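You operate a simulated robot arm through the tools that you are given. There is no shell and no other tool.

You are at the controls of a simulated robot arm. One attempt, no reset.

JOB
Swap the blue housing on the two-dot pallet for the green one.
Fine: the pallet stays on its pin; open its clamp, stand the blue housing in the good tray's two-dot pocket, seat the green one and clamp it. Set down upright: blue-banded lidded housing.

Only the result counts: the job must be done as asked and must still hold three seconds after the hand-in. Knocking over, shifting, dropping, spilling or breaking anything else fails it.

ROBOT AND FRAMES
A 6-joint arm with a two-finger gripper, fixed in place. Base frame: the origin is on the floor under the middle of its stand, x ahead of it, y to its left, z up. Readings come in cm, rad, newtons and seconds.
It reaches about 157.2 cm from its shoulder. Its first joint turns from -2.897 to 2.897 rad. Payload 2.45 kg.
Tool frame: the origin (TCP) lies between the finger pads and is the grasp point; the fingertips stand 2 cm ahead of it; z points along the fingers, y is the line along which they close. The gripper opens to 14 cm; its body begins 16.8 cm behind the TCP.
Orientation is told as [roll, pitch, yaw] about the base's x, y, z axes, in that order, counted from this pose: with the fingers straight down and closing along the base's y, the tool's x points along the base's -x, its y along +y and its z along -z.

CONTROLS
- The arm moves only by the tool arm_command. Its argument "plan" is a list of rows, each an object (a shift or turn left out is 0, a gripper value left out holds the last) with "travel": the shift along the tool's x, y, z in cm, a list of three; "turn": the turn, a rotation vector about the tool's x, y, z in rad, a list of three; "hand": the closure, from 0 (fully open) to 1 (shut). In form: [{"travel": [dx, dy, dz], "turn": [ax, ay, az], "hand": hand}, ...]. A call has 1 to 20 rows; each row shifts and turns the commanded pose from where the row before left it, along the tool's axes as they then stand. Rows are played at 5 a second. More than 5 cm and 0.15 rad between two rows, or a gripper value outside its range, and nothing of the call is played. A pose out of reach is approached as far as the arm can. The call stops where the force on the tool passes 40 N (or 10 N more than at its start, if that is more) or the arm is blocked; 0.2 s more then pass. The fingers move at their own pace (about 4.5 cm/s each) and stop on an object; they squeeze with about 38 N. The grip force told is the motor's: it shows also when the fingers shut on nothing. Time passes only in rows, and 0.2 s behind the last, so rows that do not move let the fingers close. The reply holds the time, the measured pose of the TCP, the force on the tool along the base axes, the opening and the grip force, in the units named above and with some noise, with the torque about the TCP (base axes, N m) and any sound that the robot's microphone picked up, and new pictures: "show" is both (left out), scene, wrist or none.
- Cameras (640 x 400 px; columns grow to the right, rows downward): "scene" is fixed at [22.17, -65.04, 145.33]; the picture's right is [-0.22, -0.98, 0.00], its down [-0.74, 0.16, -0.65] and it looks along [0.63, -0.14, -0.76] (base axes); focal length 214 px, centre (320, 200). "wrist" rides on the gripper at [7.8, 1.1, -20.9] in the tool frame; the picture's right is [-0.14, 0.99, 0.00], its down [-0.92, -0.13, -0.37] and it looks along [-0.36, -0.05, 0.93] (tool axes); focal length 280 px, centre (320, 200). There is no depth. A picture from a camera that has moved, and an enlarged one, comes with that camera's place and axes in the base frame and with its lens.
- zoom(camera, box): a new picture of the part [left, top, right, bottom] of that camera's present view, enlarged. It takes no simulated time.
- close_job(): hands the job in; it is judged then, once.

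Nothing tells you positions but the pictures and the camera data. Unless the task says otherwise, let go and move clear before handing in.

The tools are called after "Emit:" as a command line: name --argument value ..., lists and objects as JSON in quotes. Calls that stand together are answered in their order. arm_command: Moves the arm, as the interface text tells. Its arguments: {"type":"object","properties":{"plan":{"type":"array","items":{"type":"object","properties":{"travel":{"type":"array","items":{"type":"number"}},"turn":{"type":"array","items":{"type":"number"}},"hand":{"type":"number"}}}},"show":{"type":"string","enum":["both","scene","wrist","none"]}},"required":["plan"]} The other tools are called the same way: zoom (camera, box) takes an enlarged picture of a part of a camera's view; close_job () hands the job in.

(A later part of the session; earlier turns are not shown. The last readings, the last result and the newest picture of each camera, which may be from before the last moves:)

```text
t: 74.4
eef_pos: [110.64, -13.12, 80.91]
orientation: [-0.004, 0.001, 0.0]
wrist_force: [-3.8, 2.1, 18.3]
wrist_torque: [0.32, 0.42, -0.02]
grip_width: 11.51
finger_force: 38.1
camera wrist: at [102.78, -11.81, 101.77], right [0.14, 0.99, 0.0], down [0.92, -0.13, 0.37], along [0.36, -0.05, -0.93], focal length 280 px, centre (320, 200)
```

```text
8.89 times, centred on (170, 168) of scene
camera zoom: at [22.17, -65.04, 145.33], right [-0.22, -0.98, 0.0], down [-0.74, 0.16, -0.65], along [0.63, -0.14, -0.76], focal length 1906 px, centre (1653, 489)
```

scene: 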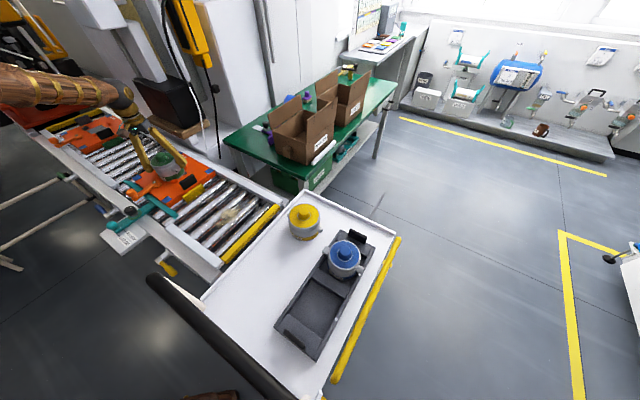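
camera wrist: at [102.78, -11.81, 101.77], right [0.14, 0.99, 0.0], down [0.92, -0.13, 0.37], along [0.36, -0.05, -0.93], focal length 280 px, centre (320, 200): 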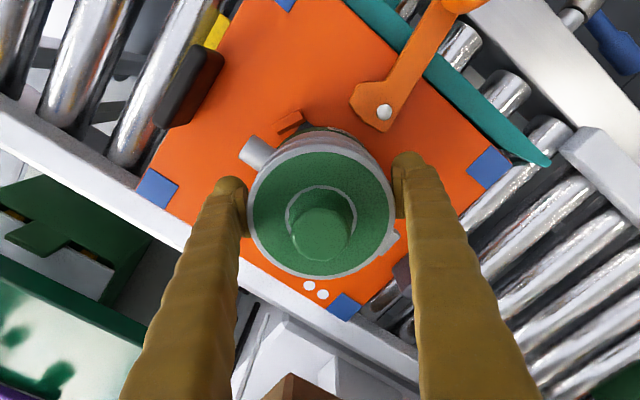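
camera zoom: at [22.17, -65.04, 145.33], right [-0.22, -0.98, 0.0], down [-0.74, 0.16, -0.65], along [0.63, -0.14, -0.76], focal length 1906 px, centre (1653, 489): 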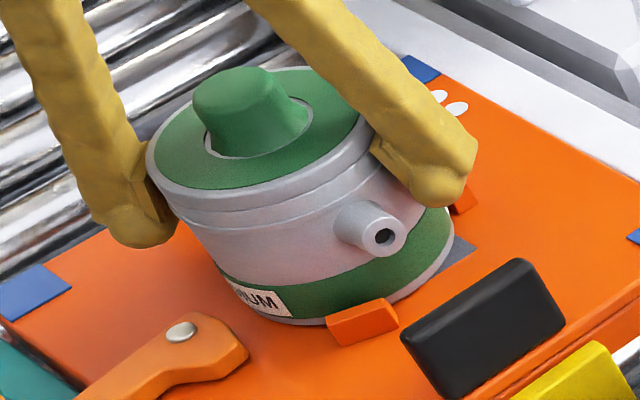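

Green's position now matches blue's original seat within about 1 mm. I'll release and rise.

Emit:
arm_command --plan '[{"travel": [0, 0, -0.08]}, {"hand": 0.05}, {}, {}, {}]' --show "wrist"

Emit:
zoom --camera "scene" --box '[145, 145, 195, 190]'

Emit:
zoom --camera "wrist" --box '[200, 100, 440, 300]'

```text
t: 75.6
eef_pos: [110.5, -13.21, 80.96]
orientation: [-0.003, 0.003, 0.0]
wrist_force: [0.2, 0.7, 0.1]
wrist_torque: [-0.02, 0.01, -0.02]
grip_width: 13.29
finger_force: 0.1
camera wrist: at [102.75, -11.84, 101.81], right [0.14, 0.99, 0.0], down [0.92, -0.13, 0.37], along [0.36, -0.05, -0.93], focal length 280 px, centre (320, 200)
```

wrist: 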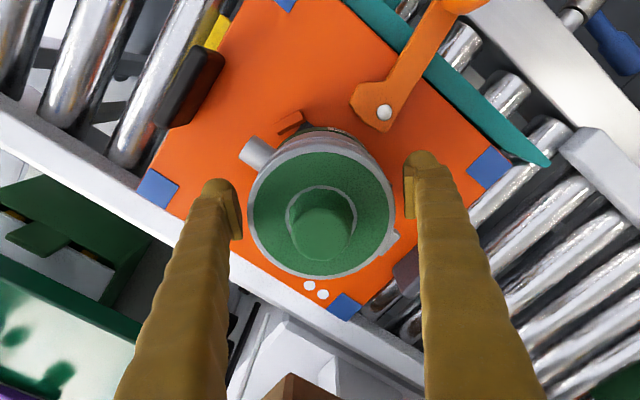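

```text
8.89 times, centred on (170, 168) of scene
camera zoom: at [22.17, -65.04, 145.33], right [-0.22, -0.98, 0.0], down [-0.74, 0.16, -0.65], along [0.63, -0.14, -0.76], focal length 1906 px, centre (1653, 489)
```

zoom: 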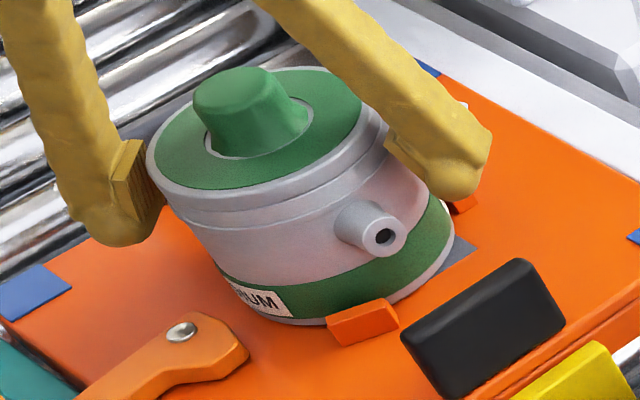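

```text
2.00 times, centred on (320, 200) of wrist
camera zoom: at [102.75, -11.84, 101.81], right [0.14, 0.99, 0.0], down [0.92, -0.13, 0.37], along [0.36, -0.05, -0.93], focal length 561 px, centre (320, 200)
```

zoom: 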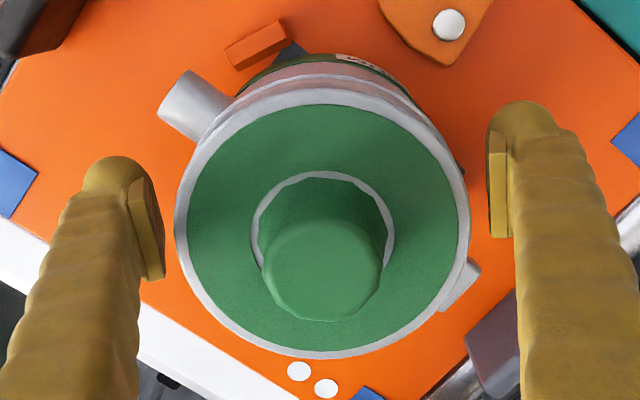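

Green stands exactly where blue was. I'll rise, then move over to the clamp lever's ball.

Emit:
arm_command --plan '[{"travel": [0, 0, -2]}, {"travel": [0, 0, -4]}, {"travel": [0, 0, -5]}, {"travel": [0, 0, -5]}, {"travel": [0, 0, -3]}, {"travel": [3.2, 3.07, 0], "hand": 0.66, "turn": [0, 0, 0.139]}, {"travel": [3.6, 2.6, 0], "turn": [0, 0, 0.139]}, {"travel": [3.9, 2.1, 0], "turn": [0, 0, 0.139]}, {"travel": [4.15, 1.5, 0], "turn": [0, 0, 0.139]}, {"turn": [0, 0, 0.141]}, {}]' --show "both"

Emit:
zoom --camera "wrist" --box '[200, 60, 440, 300]'

Emit:
zoom --camera "scene" --box '[110, 140, 200, 220]'

```text
t: 78.0
eef_pos: [97.81, -0.77, 99.75]
orientation: [-0.004, 0.001, -0.7]
wrist_force: [0.3, 0.4, -0.9]
wrist_torque: [-0.01, 0.01, -0.02]
grip_width: 4.76
finger_force: 0.1
camera wrist: at [92.5, 5.24, 120.65], right [0.74, 0.67, 0.0], down [0.62, -0.69, 0.37], along [0.24, -0.28, -0.93], focal length 280 px, centre (320, 200)
```

scene: 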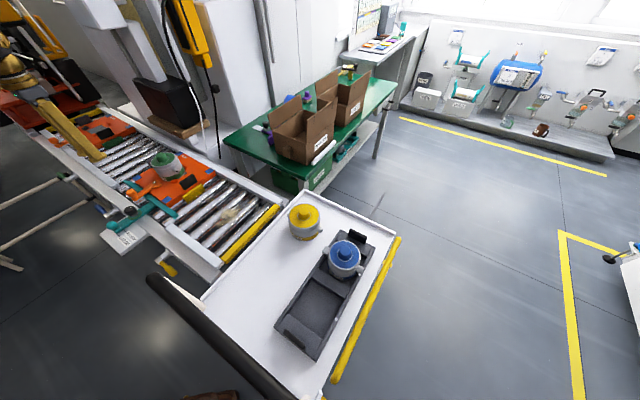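
wrist: 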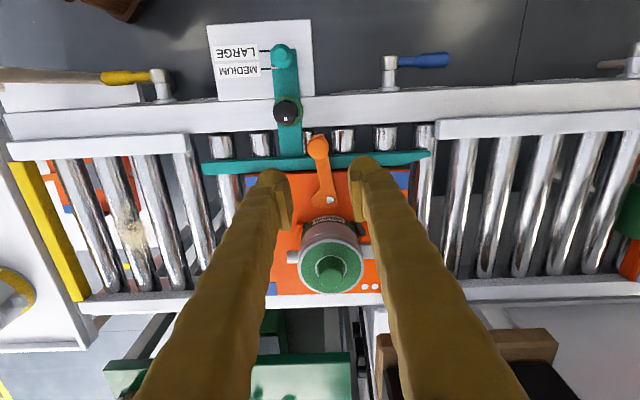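

```text
1.67 times, centred on (320, 180) of wrist
camera zoom: at [92.5, 5.24, 120.65], right [0.74, 0.67, 0.0], down [0.62, -0.69, 0.37], along [0.24, -0.28, -0.93], focal length 467 px, centre (320, 233)
```

zoom: 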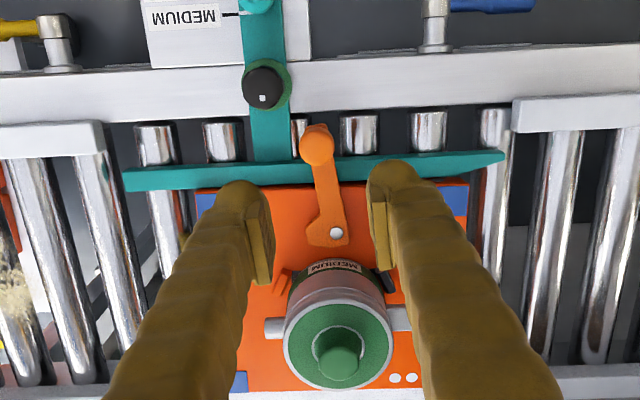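

```text
5.00 times, centred on (155, 180) of scene
camera zoom: at [22.17, -65.04, 145.33], right [-0.22, -0.98, 0.0], down [-0.74, 0.16, -0.65], along [0.63, -0.14, -0.76], focal length 1072 px, centre (1145, 300)
```

zoom: 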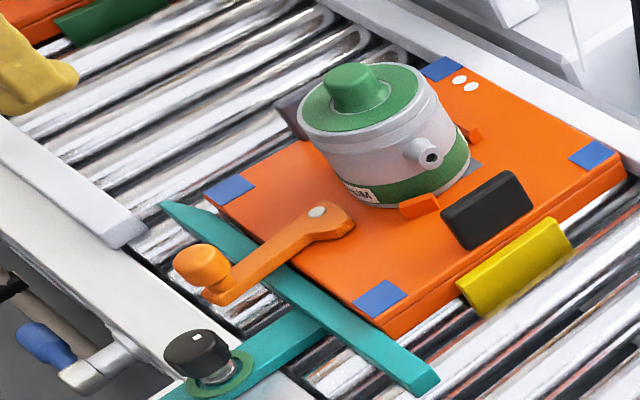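

The ball is at about (97.7, -0.85). I'll descend on it in two stages.

Emit:
arm_command --plan '[{"travel": [0, -0.15, 3]}, {"travel": [0, 0, 4.5]}, {"travel": [0, 0, 4.5]}, {"travel": [0, 0, 3]}, {}]' --show "wrist"

Emit:
zoom --camera "wrist" --box '[220, 100, 420, 300]'

```text
t: 79.2
eef_pos: [97.66, -1.14, 84.86]
orientation: [-0.003, 0.0, -0.697]
wrist_force: [-0.6, -0.9, -0.1]
wrist_torque: [-0.03, -0.02, 0.02]
grip_width: 4.76
finger_force: 0.0
camera wrist: at [92.38, 4.92, 105.78], right [0.74, 0.67, 0.0], down [0.62, -0.69, 0.37], along [0.25, -0.28, -0.93], focal length 280 px, centre (320, 200)
```

wrist: 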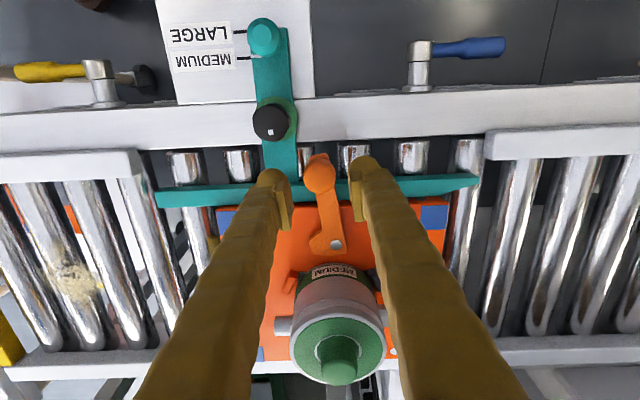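

```text
2.00 times, centred on (320, 200) of wrist
camera zoom: at [92.38, 4.92, 105.78], right [0.74, 0.67, 0.0], down [0.62, -0.69, 0.37], along [0.25, -0.28, -0.93], focal length 561 px, centre (320, 200)
```

zoom: 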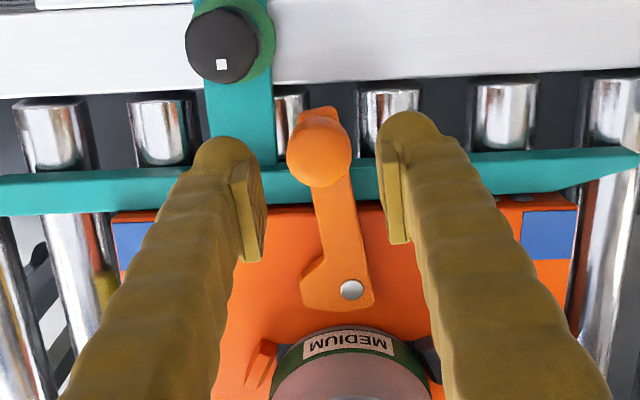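

Emit:
arm_command --plan '[{"travel": [0, 0, 2]}, {"travel": [0, 0, 2]}, {"travel": [0, 0, 1.2]}, {}, {"hand": 0.85}, {}, {}, {}]' --show "wrist"

```text
t: 81.0
eef_pos: [97.73, -1.14, 79.68]
orientation: [-0.003, 0.0, -0.698]
wrist_force: [-4.5, -4.8, -0.1]
wrist_torque: [0.03, 0.15, 0.34]
grip_width: 2.98
finger_force: 37.6
camera wrist: at [92.47, 4.96, 100.58], right [0.74, 0.67, 0.0], down [0.63, -0.69, 0.37], along [0.24, -0.28, -0.93], focal length 280 px, centre (320, 200)
```

wrist: 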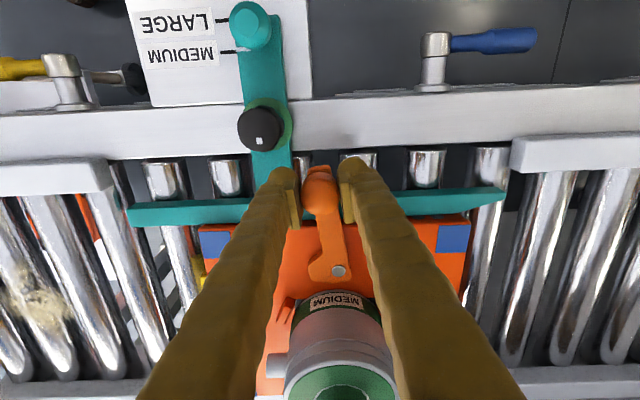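

I have the ball gripped again. I'll swing the lever back in stages, watching forces.

Emit:
arm_command --plan '[{"travel": [-0.09, -0.61, 0], "turn": [0, 0, -0.065]}, {"travel": [-0.18, -1.226, 0], "turn": [0, 0, -0.1309]}, {"travel": [-0.18, -1.226, 0], "turn": [0, 0, -0.1309]}, {"travel": [-0.18, -1.226, 0], "turn": [0, 0, -0.1309]}, {}]' --show "wrist"

```text
t: 82.2
eef_pos: [96.13, -5.09, 79.64]
orientation: [-0.005, 0.001, -0.237]
wrist_force: [-7.2, 3.1, 15.4]
wrist_torque: [0.04, 0.14, 0.07]
grip_width: 2.94
finger_force: 37.7
camera wrist: at [88.75, -1.87, 100.58], right [0.37, 0.93, 0.0], down [0.87, -0.34, 0.37], along [0.34, -0.14, -0.93], focal length 280 px, centre (320, 200)
```

wrist: 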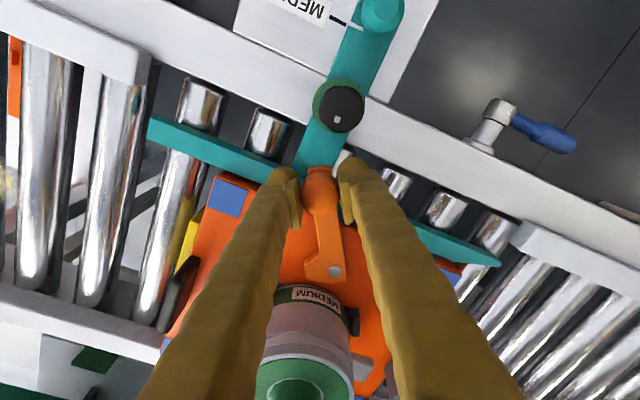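

There's some radial and vertical load, so my radius was a few millimetres short. I'll ease outward and up slightly, then continue.

Emit:
arm_command --plan '[{"travel": [0.25, 0, -0.08]}, {}]' --show "none"

```text
t: 82.8
eef_pos: [95.92, -4.89, 79.7]
orientation: [-0.004, 0.002, -0.239]
wrist_force: [3.0, 0.3, 1.4]
wrist_torque: [-0.05, -0.25, 0.03]
grip_width: 2.91
finger_force: 37.8
```

Emit:
arm_command --plan '[{"travel": [-0.156, -1.255, 0], "turn": [0, 0, -0.1309]}, {"travel": [-0.156, -1.255, 0], "turn": [0, 0, -0.1309]}, {"travel": [-0.156, -1.255, 0], "turn": [0, 0, -0.1309]}, {}]' --show "both"

Emit:
zoom --camera "scene" --box '[110, 140, 200, 220]'

```text
t: 83.8
eef_pos: [95.92, -8.86, 79.62]
orientation: [-0.004, 0.004, 0.155]
wrist_force: [0.7, 3.0, 1.2]
wrist_torque: [0.07, -0.13, 0.18]
grip_width: 2.91
finger_force: 37.8
camera wrist: at [88.0, -8.69, 100.6], right [-0.02, 1.0, 0.0], down [0.93, 0.02, 0.37], along [0.37, 0.0, -0.93], focal length 280 px, centre (320, 200)
```

scene: 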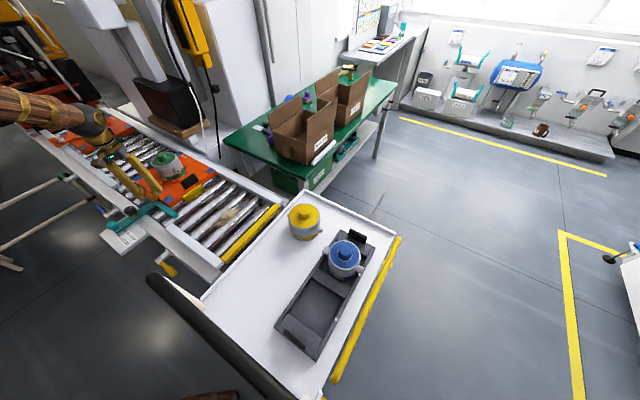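
wrist: 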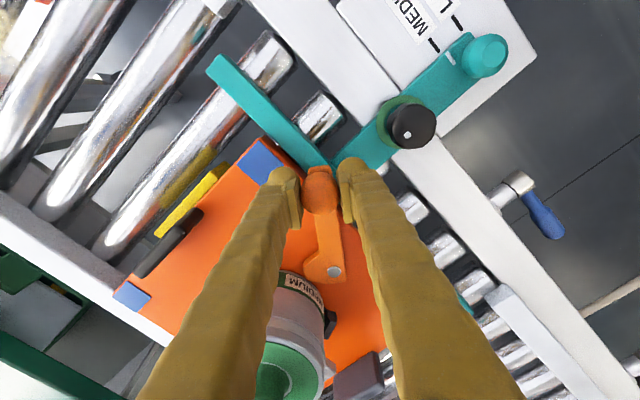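

```text
5.00 times, centred on (155, 180) of scene
camera zoom: at [22.17, -65.04, 145.33], right [-0.22, -0.98, 0.0], down [-0.74, 0.16, -0.65], along [0.63, -0.14, -0.76], focal length 1072 px, centre (1145, 300)
```

zoom: 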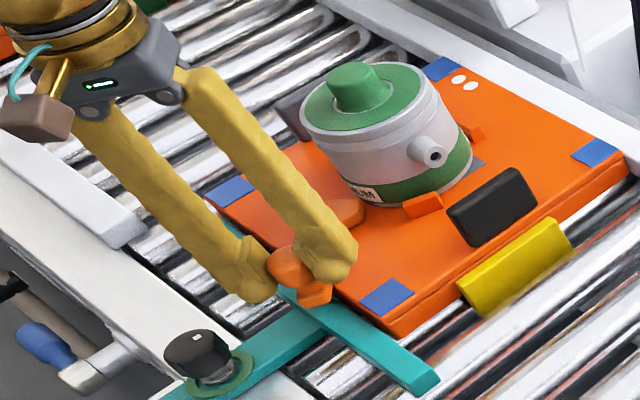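

I want to check whether the pallet has shifted slightly, so I'll compare its corners closely.

Emit:
zoom --camera "scene" --box '[145, 145, 195, 190]'

Emit:
zoom --camera "scene" --box '[100, 100, 220, 210]'

Emit:
zoom --camera "scene" --box '[110, 110, 230, 210]'

```text
8.89 times, centred on (170, 168) of scene
camera zoom: at [22.17, -65.04, 145.33], right [-0.22, -0.98, 0.0], down [-0.74, 0.16, -0.65], along [0.63, -0.14, -0.76], focal length 1906 px, centre (1653, 489)
```

zoom: 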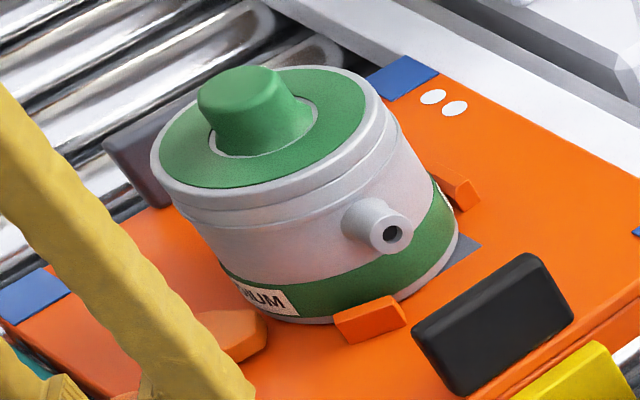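

```text
3.64 times, centred on (160, 155) of scene
camera zoom: at [22.17, -65.04, 145.33], right [-0.22, -0.98, 0.0], down [-0.74, 0.16, -0.65], along [0.63, -0.14, -0.76], focal length 780 px, centre (902, 364)
```

zoom: 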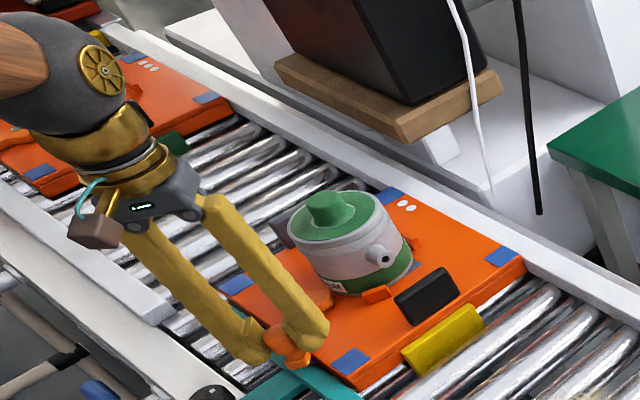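

```text
4.00 times, centred on (170, 160) of scene
camera zoom: at [22.17, -65.04, 145.33], right [-0.22, -0.98, 0.0], down [-0.74, 0.16, -0.65], along [0.63, -0.14, -0.76], focal length 858 px, centre (920, 360)
```

zoom: 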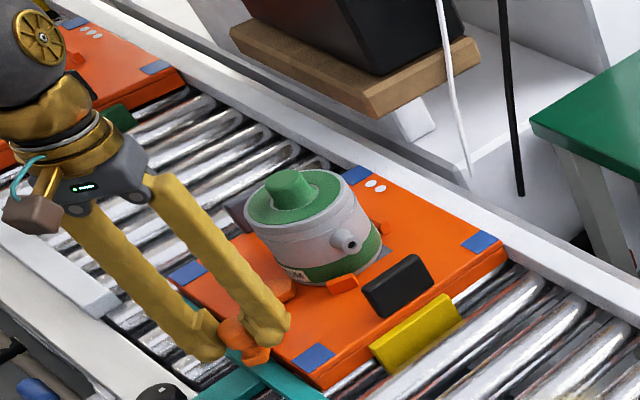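

The pallet has turned about 1.6° around its pin, away from the guide, as I pushed the lever. It's still on the pin. I'll finish closing gently with the refined radius, then check whether it needs nudging back.

Emit:
arm_command --plan '[{"travel": [-0.085, -0.967, 0], "turn": [0, 0, -0.1]}, {"travel": [-0.085, -0.967, 0], "turn": [0, 0, -0.1]}, {}]' --show "both"

Emit:
zoom --camera "scene" --box '[145, 145, 195, 190]'

Emit:
zoom --camera "wrist" --box '[200, 120, 440, 360]'

```text
t: 84.6
eef_pos: [96.47, -10.5, 79.73]
orientation: [-0.001, 0.003, 0.353]
wrist_force: [-1.4, -0.1, 0.1]
wrist_torque: [-0.14, 0.78, 0.06]
grip_width: 2.94
finger_force: 37.5
camera wrist: at [88.77, -12.05, 100.73], right [-0.21, 0.98, 0.0], down [0.91, 0.2, 0.37], along [0.36, 0.08, -0.93], focal length 280 px, centre (320, 200)
```

scene: 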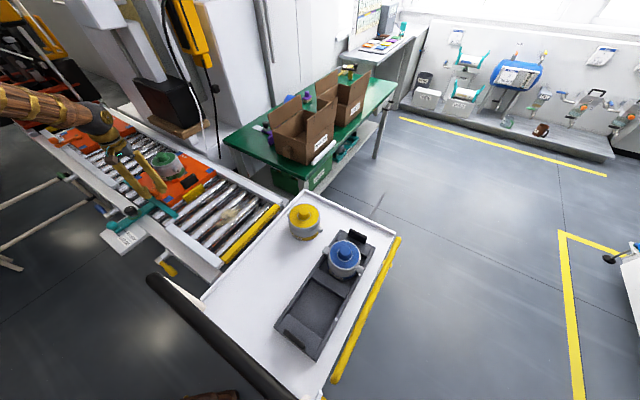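
wrist: 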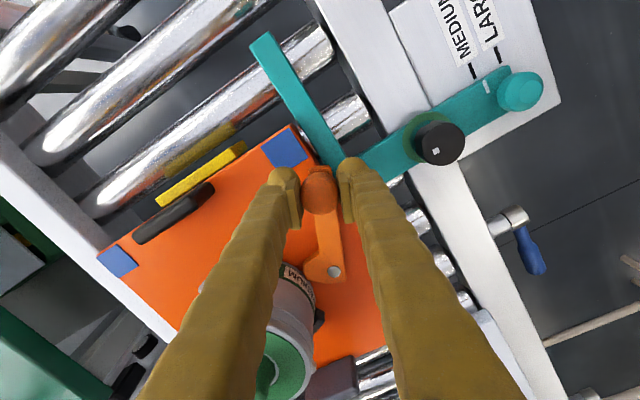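

```text
8.89 times, centred on (170, 168) of scene
camera zoom: at [22.17, -65.04, 145.33], right [-0.22, -0.98, 0.0], down [-0.74, 0.16, -0.65], along [0.63, -0.14, -0.76], focal length 1906 px, centre (1653, 489)
```

zoom: 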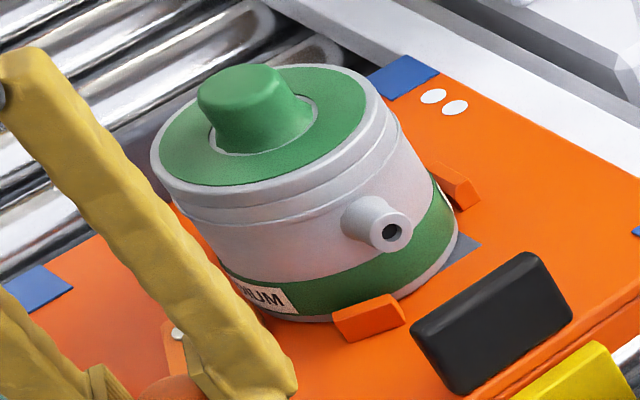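

```text
1.67 times, centred on (320, 240) of wrist
camera zoom: at [88.77, -12.05, 100.73], right [-0.21, 0.98, 0.0], down [0.91, 0.2, 0.37], along [0.36, 0.08, -0.93], focal length 467 px, centre (320, 133)
```

zoom: 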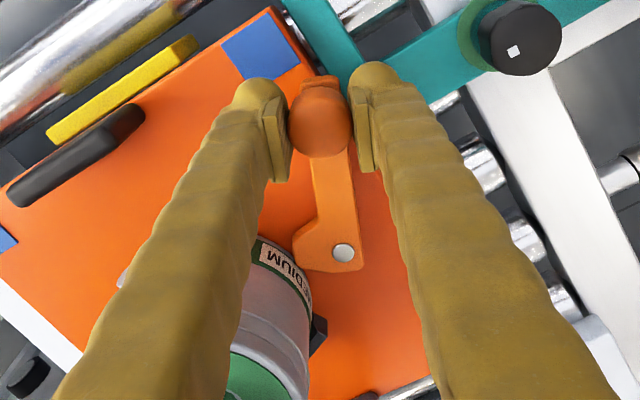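

No further pallet motion. Continuing the closing arc.

Emit:
arm_command --plan '[{"travel": [-0.07, -0.967, 0], "turn": [0, 0, -0.1]}, {"travel": [-0.07, -0.967, 0], "turn": [0, 0, -0.1]}, {"travel": [-0.07, -0.967, 0], "turn": [0, 0, -0.1]}, {}]' --show "both"

Emit:
zoom --camera "scene" --box '[145, 145, 195, 190]'

Emit:
zoom --camera "wrist" --box '[200, 120, 440, 360]'

```text
t: 85.6
eef_pos: [97.95, -12.96, 79.76]
orientation: [0.0, 0.005, 0.653]
wrist_force: [0.3, -0.4, 0.1]
wrist_torque: [0.09, -0.06, 0.16]
grip_width: 2.93
finger_force: 38.1
camera wrist: at [91.11, -16.71, 100.69], right [-0.49, 0.87, 0.0], down [0.81, 0.46, 0.37], along [0.32, 0.18, -0.93], focal length 280 px, centre (320, 200)
```

scene: 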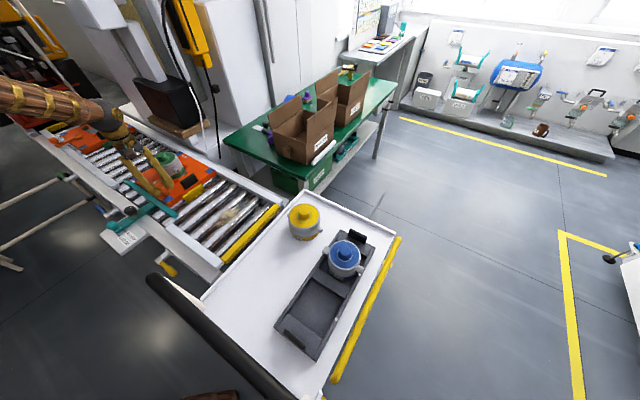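
wrist: 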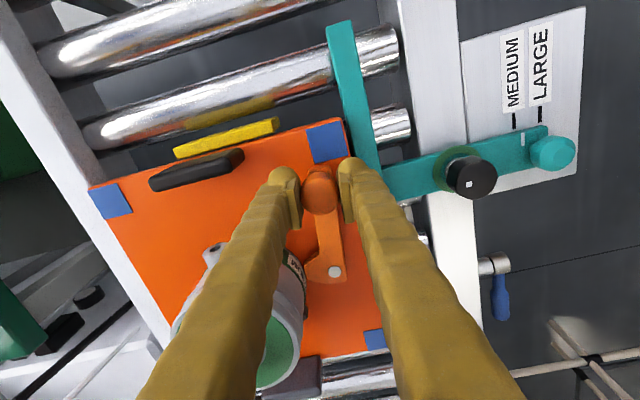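

```text
8.89 times, centred on (170, 168) of scene
camera zoom: at [22.17, -65.04, 145.33], right [-0.22, -0.98, 0.0], down [-0.74, 0.16, -0.65], along [0.63, -0.14, -0.76], focal length 1906 px, centre (1653, 489)
```

zoom: 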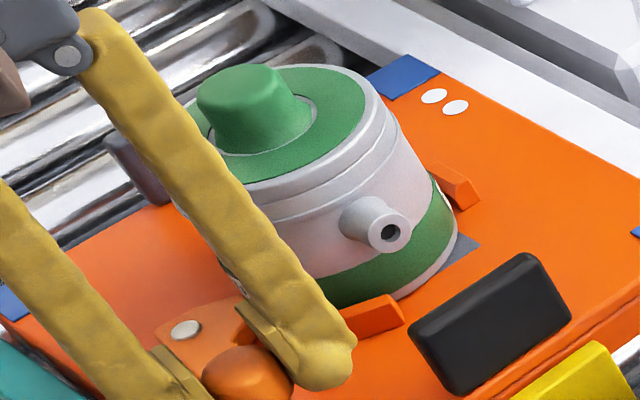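

```text
1.67 times, centred on (320, 240) of wrist
camera zoom: at [91.11, -16.71, 100.69], right [-0.49, 0.87, 0.0], down [0.81, 0.46, 0.37], along [0.32, 0.18, -0.93], focal length 467 px, centre (320, 133)
```

zoom: 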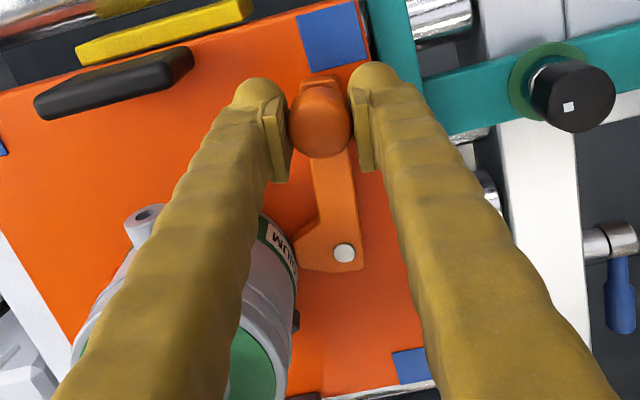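

Emit:
arm_command --plan '[{"travel": [-0.03, -0.484, 0], "turn": [0, 0, -0.05]}, {}]' --show "none"

Emit:
arm_command --plan '[{"travel": [-0.03, -0.35, 0], "turn": [0, 0, -0.036]}, {}]' --show "both"

Emit:
zoom --camera "scene" --box '[145, 145, 195, 190]'

Emit:
zoom --camera "wrist" --box '[200, 120, 440, 360]'

```text
t: 86.2
eef_pos: [98.36, -13.42, 79.66]
orientation: [-0.003, 0.002, 0.703]
wrist_force: [-2.5, 0.8, -0.2]
wrist_torque: [-0.05, 0.16, 0.31]
grip_width: 2.92
finger_force: 38.4
```

```text
t: 86.8
eef_pos: [98.67, -13.65, 79.8]
orientation: [-0.001, 0.004, 0.741]
wrist_force: [-2.5, 0.8, -0.6]
wrist_torque: [-0.1, 0.17, 0.26]
grip_width: 2.93
finger_force: 37.8
camera wrist: at [92.05, -17.89, 100.64], right [-0.57, 0.82, 0.0], down [0.77, 0.53, 0.37], along [0.3, 0.21, -0.93], focal length 280 px, centre (320, 200)
```

scene: 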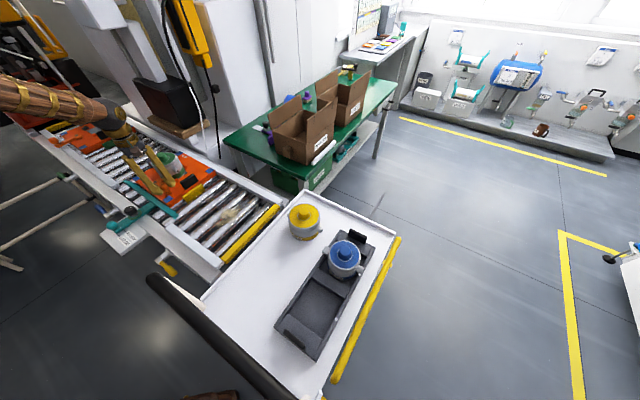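
wrist: 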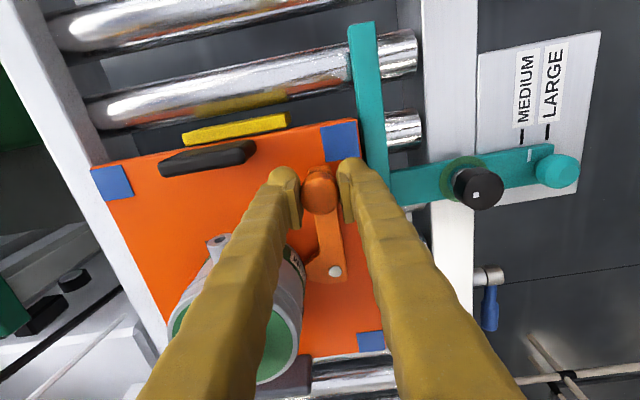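

```text
8.89 times, centred on (170, 168) of scene
camera zoom: at [22.17, -65.04, 145.33], right [-0.22, -0.98, 0.0], down [-0.74, 0.16, -0.65], along [0.63, -0.14, -0.76], focal length 1906 px, centre (1653, 489)
```

zoom: 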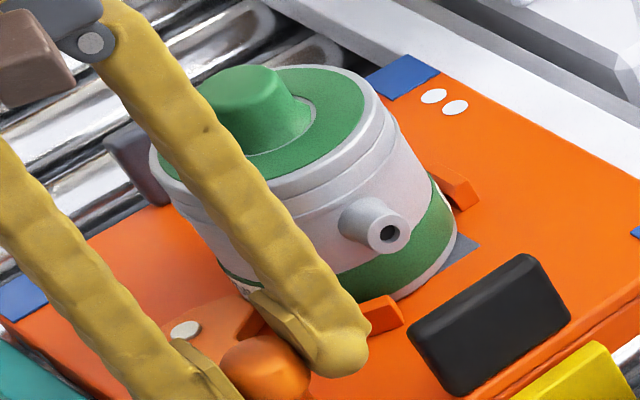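

```text
1.67 times, centred on (320, 240) of wrist
camera zoom: at [92.05, -17.89, 100.64], right [-0.57, 0.82, 0.0], down [0.77, 0.53, 0.37], along [0.3, 0.21, -0.93], focal length 467 px, centre (320, 133)
```

zoom: 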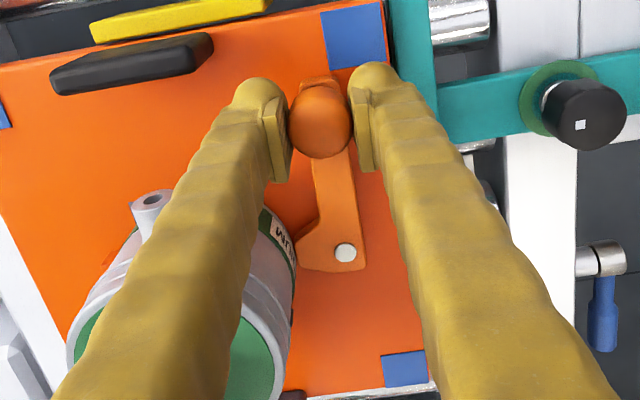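

The lever is about 2° short of its original closed angle relative to the pallet. I'll continue in small steps and watch for the jaw's resistance.

Emit:
arm_command --plan '[{"travel": [-0.01, -0.195, 0], "turn": [0, 0, -0.02]}, {}]' --show "none"

Emit:
arm_command --plan '[{"travel": [-0.01, -0.195, 0], "turn": [0, 0, -0.02]}, {}]' --show "both"

Emit:
zoom --camera "scene" --box '[145, 145, 195, 190]'

Emit:
zoom --camera "wrist" --box '[200, 120, 440, 360]'

```text
t: 87.4
eef_pos: [98.69, -13.64, 79.75]
orientation: [-0.002, 0.003, 0.758]
wrist_force: [-1.4, -0.1, -0.4]
wrist_torque: [0.02, -0.05, 0.04]
grip_width: 2.93
finger_force: 38.0
```

```text
t: 88.0
eef_pos: [98.8, -13.77, 79.65]
orientation: [0.0, 0.002, 0.781]
wrist_force: [-3.9, 8.1, 4.4]
wrist_torque: [0.11, -0.02, 0.09]
grip_width: 2.93
finger_force: 38.4
camera wrist: at [92.45, -18.35, 100.64], right [-0.6, 0.8, 0.0], down [0.74, 0.56, 0.37], along [0.29, 0.22, -0.93], focal length 280 px, centre (320, 200)
```

scene: 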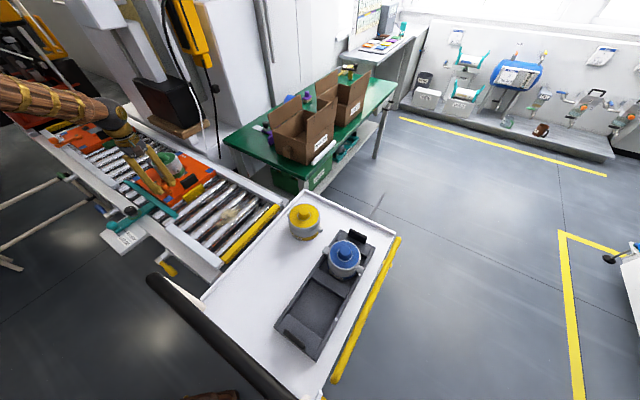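
wrist: 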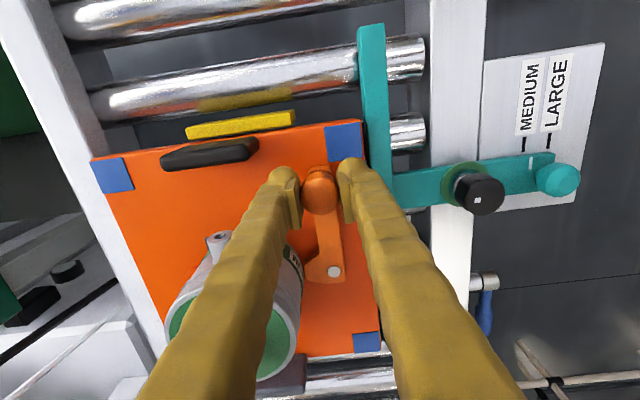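

```text
8.89 times, centred on (170, 168) of scene
camera zoom: at [22.17, -65.04, 145.33], right [-0.22, -0.98, 0.0], down [-0.74, 0.16, -0.65], along [0.63, -0.14, -0.76], focal length 1906 px, centre (1653, 489)
```

zoom: 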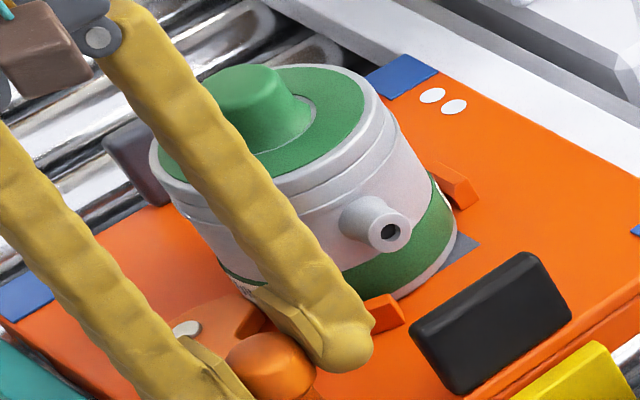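

```text
1.67 times, centred on (320, 240) of wrist
camera zoom: at [92.45, -18.35, 100.64], right [-0.6, 0.8, 0.0], down [0.74, 0.56, 0.37], along [0.29, 0.22, -0.93], focal length 467 px, centre (320, 133)
```

zoom: 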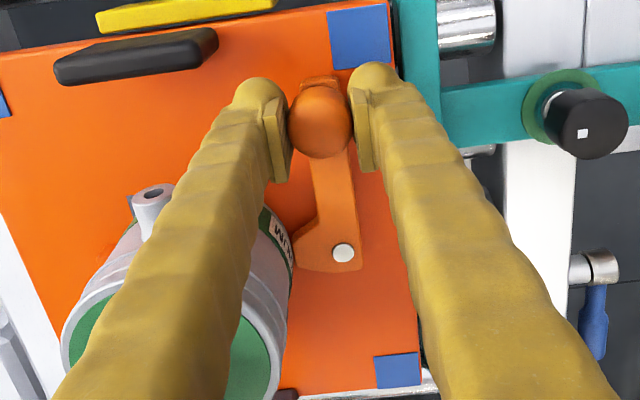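

The jaw now resists (about 8 N), and the lever angle relative to the pallet matches the original closed state. I'll release the ball and rise to inspect.

Emit:
arm_command --plan '[{"hand": 0.67}, {}, {}, {"travel": [0, 0, -1]}, {"travel": [0, 0, -4]}, {"travel": [0, 0, -5]}, {"travel": [0, 0, -5]}, {"travel": [0, 0, -5]}, {}]' --show "both"

Emit:
zoom --camera "scene" --box '[110, 140, 200, 220]'

Emit:
zoom --camera "scene" --box '[145, 145, 195, 190]'

Emit:
zoom --camera "wrist" --box '[200, 60, 440, 300]'

```text
t: 90.0
eef_pos: [98.96, -14.12, 99.82]
orientation: [0.001, 0.004, 0.779]
wrist_force: [-0.2, -0.2, 0.6]
wrist_torque: [0.0, -0.02, -0.03]
grip_width: 4.64
finger_force: 0.1
camera wrist: at [92.59, -18.56, 120.74], right [-0.6, 0.8, 0.0], down [0.75, 0.56, 0.36], along [0.29, 0.22, -0.93], focal length 280 px, centre (320, 200)
```

scene: 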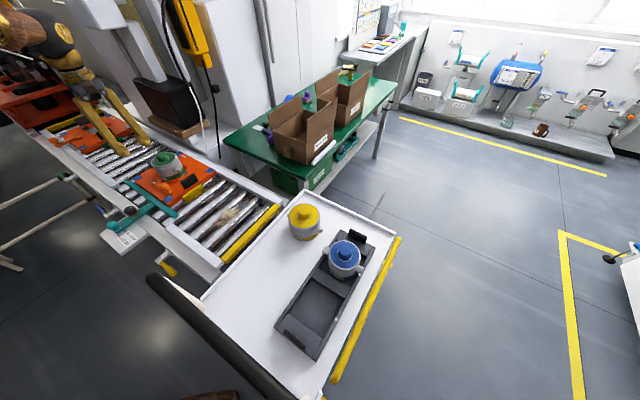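
wrist: 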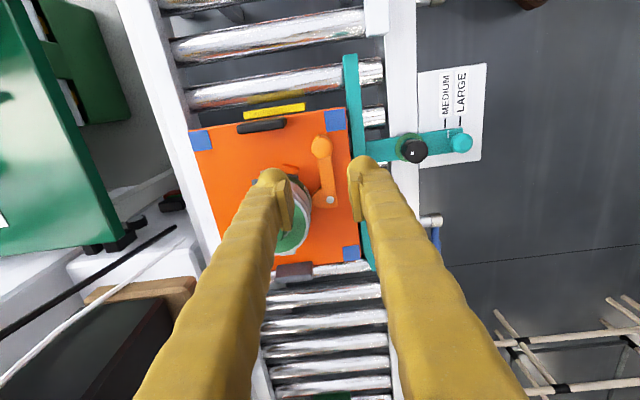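

```text
5.00 times, centred on (155, 180) of scene
camera zoom: at [22.17, -65.04, 145.33], right [-0.22, -0.98, 0.0], down [-0.74, 0.16, -0.65], along [0.63, -0.14, -0.76], focal length 1072 px, centre (1145, 300)
```

zoom: 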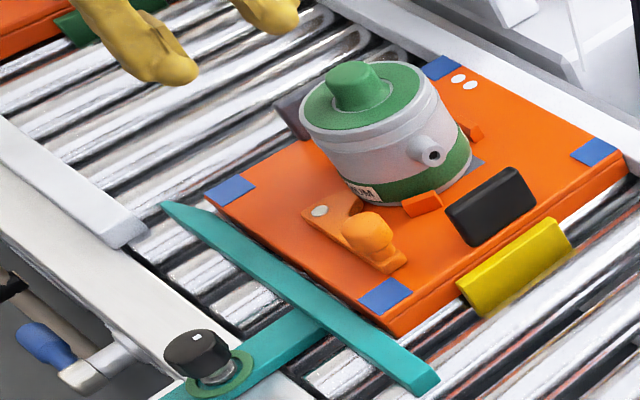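

```text
8.89 times, centred on (170, 168) of scene
camera zoom: at [22.17, -65.04, 145.33], right [-0.22, -0.98, 0.0], down [-0.74, 0.16, -0.65], along [0.63, -0.14, -0.76], focal length 1906 px, centre (1653, 489)
```

zoom: 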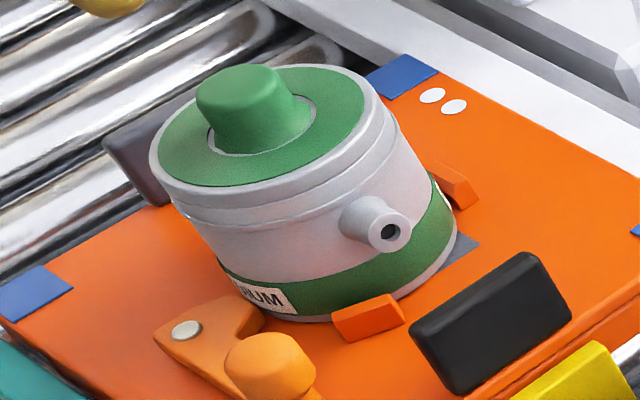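

```text
1.67 times, centred on (320, 180) of wrist
camera zoom: at [92.59, -18.56, 120.74], right [-0.6, 0.8, 0.0], down [0.75, 0.56, 0.36], along [0.29, 0.22, -0.93], focal length 467 px, centre (320, 233)
```

zoom: 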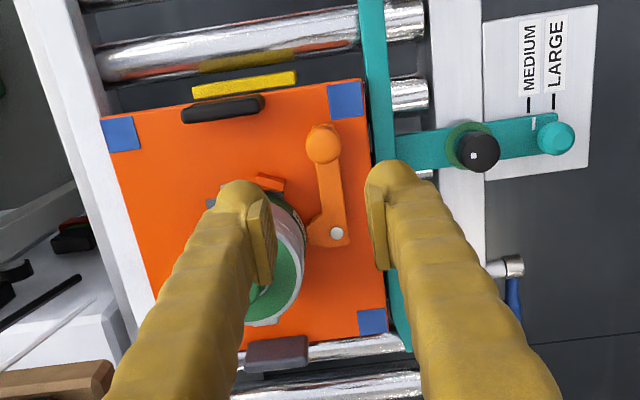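

Emit:
zoom --camera "wrist" --box '[310, 90, 410, 170]'

Emit:
zoom --camera "scene" --box '[130, 175, 200, 220]'

Emit:
zoom --camera "scene" --box '[160, 140, 230, 185]'

```text
5.00 times, centred on (360, 130) of wrist
camera zoom: at [92.59, -18.56, 120.74], right [-0.6, 0.8, 0.0], down [0.75, 0.56, 0.36], along [0.29, 0.22, -0.93], focal length 1402 px, centre (120, 550)
```

zoom: 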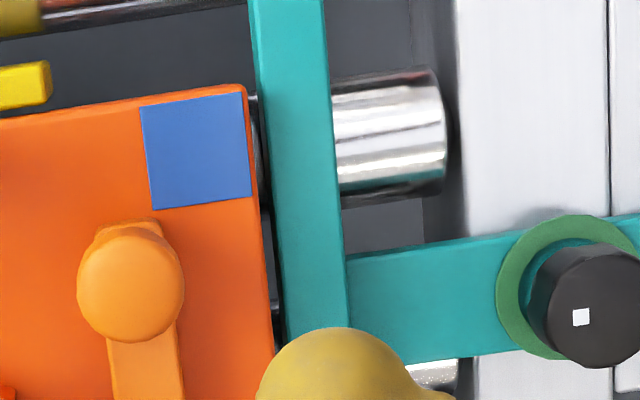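

```text
8.89 times, centred on (165, 198) of scene
camera zoom: at [22.17, -65.04, 145.33], right [-0.22, -0.98, 0.0], down [-0.74, 0.16, -0.65], along [0.63, -0.14, -0.76], focal length 1906 px, centre (1698, 222)
```

zoom: 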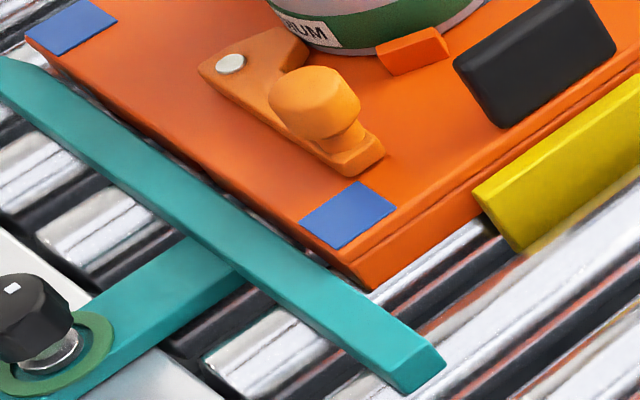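

```text
8.89 times, centred on (195, 162) of scene
camera zoom: at [22.17, -65.04, 145.33], right [-0.22, -0.98, 0.0], down [-0.74, 0.16, -0.65], along [0.63, -0.14, -0.76], focal length 1906 px, centre (1431, 533)
```

zoom: 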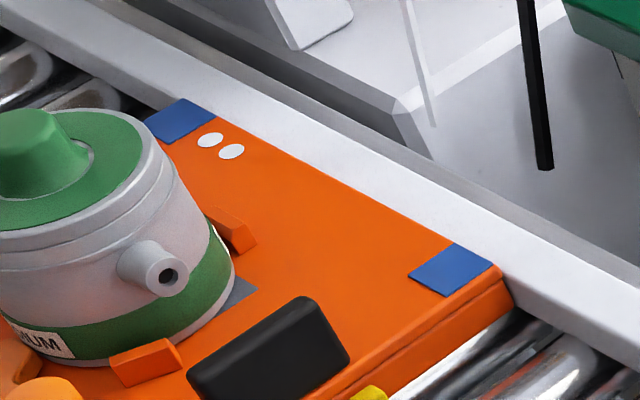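

I'll repeat exactly the zooms I took at the start and before opening the clamp, to compare the pallet's position with its true original.

Emit:
zoom --camera "scene" --box '[100, 120, 260, 220]'

Emit:
zoom --camera "scene" --box '[120, 140, 200, 210]'

Emit:
zoom --camera "scene" --box '[120, 170, 185, 222]'

```text
4.00 times, centred on (180, 170) of scene
camera zoom: at [22.17, -65.04, 145.33], right [-0.22, -0.98, 0.0], down [-0.74, 0.16, -0.65], along [0.63, -0.14, -0.76], focal length 858 px, centre (880, 320)
```

zoom: 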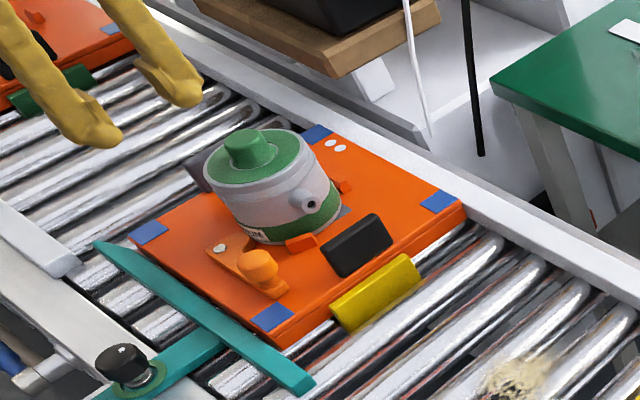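

```text
5.71 times, centred on (160, 175) of scene
camera zoom: at [22.17, -65.04, 145.33], right [-0.22, -0.98, 0.0], down [-0.74, 0.16, -0.65], along [0.63, -0.14, -0.76], focal length 1226 px, centre (1234, 343)
```

zoom: 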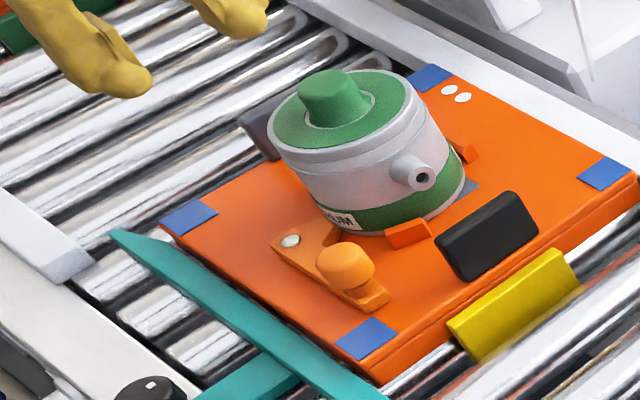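

```text
7.69 times, centred on (152, 196) of scene
camera zoom: at [22.17, -65.04, 145.33], right [-0.22, -0.98, 0.0], down [-0.74, 0.16, -0.65], along [0.63, -0.14, -0.76], focal length 1650 px, centre (1608, 231)
```

zoom: 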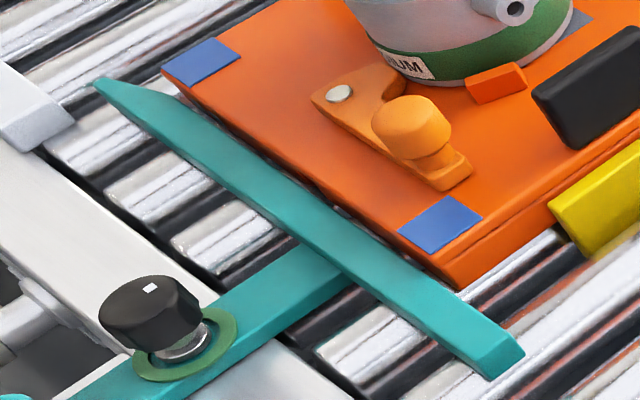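

The pallet is back at its original position: the pads, black block and lever all coincide with the initial pictures to within about 2 mm. I'll take the same low oblique view as before to check that green is fully seated and clamped.

Emit:
arm_command --plan '[{"travel": [3.7, 0, 0], "hand": 0.0}, {"travel": [3.7, 0, 0]}, {"travel": [3.7, 0, 0]}, {"travel": [3.6, 0, 2]}, {"travel": [0, 0, 4]}, {"travel": [0, 0, 3.67]}, {"turn": [0, -0.14, 0]}, {"turn": [0, -0.14, 0]}, {"turn": [0, -0.14, 0]}, {"turn": [0, -0.14, 0]}, {"turn": [0, -0.14, 0]}, {}]' --show "both"

Emit:
zoom --camera "wrist" --box '[230, 120, 410, 240]'

Emit:
zoom --camera "wrist" --box '[240, 160, 350, 260]'

```text
t: 92.6
eef_pos: [88.43, -24.26, 90.16]
orientation: [-0.002, -0.695, 0.778]
wrist_force: [-0.2, -0.2, 0.6]
wrist_torque: [-0.02, -0.03, -0.03]
grip_width: 14.01
finger_force: 0.1
camera wrist: at [73.77, -36.98, 101.18], right [-0.62, 0.78, 0.09], down [0.42, 0.24, 0.87], along [0.66, 0.58, -0.48], focal length 280 px, centre (320, 200)
```

scene: 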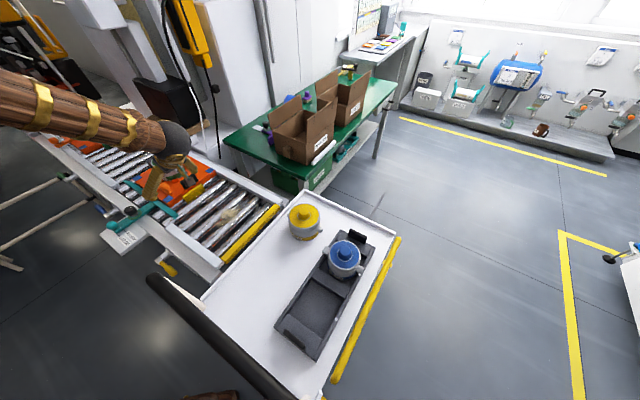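
wrist: 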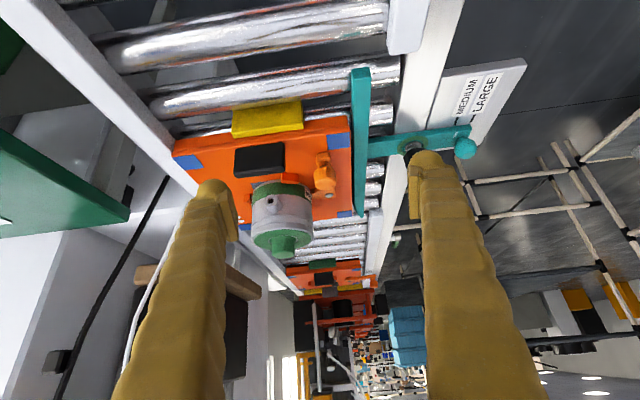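

```text
3.33 times, centred on (320, 180) of wrist
camera zoom: at [73.77, -36.98, 101.18], right [-0.62, 0.78, 0.09], down [0.42, 0.24, 0.87], along [0.66, 0.58, -0.48], focal length 935 px, centre (320, 267)
```

zoom: 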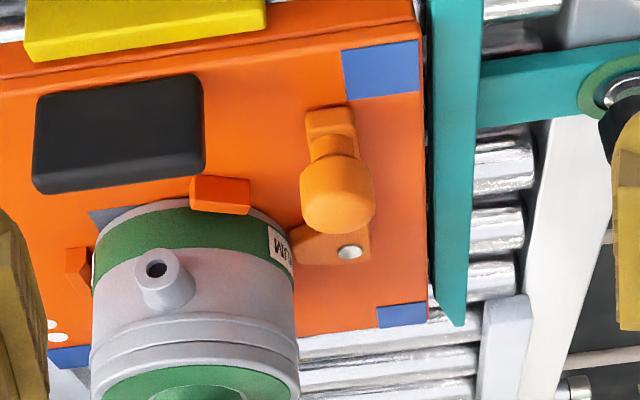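

```text
4.00 times, centred on (295, 210) of wrist
camera zoom: at [73.77, -36.98, 101.18], right [-0.62, 0.78, 0.09], down [0.42, 0.24, 0.87], along [0.66, 0.58, -0.48], focal length 1122 px, centre (420, 160)
```

zoom: 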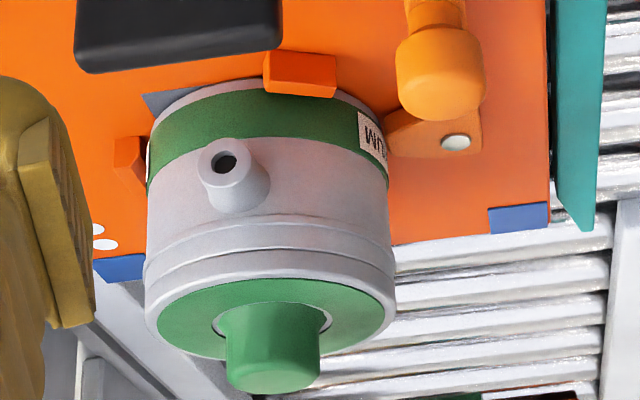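

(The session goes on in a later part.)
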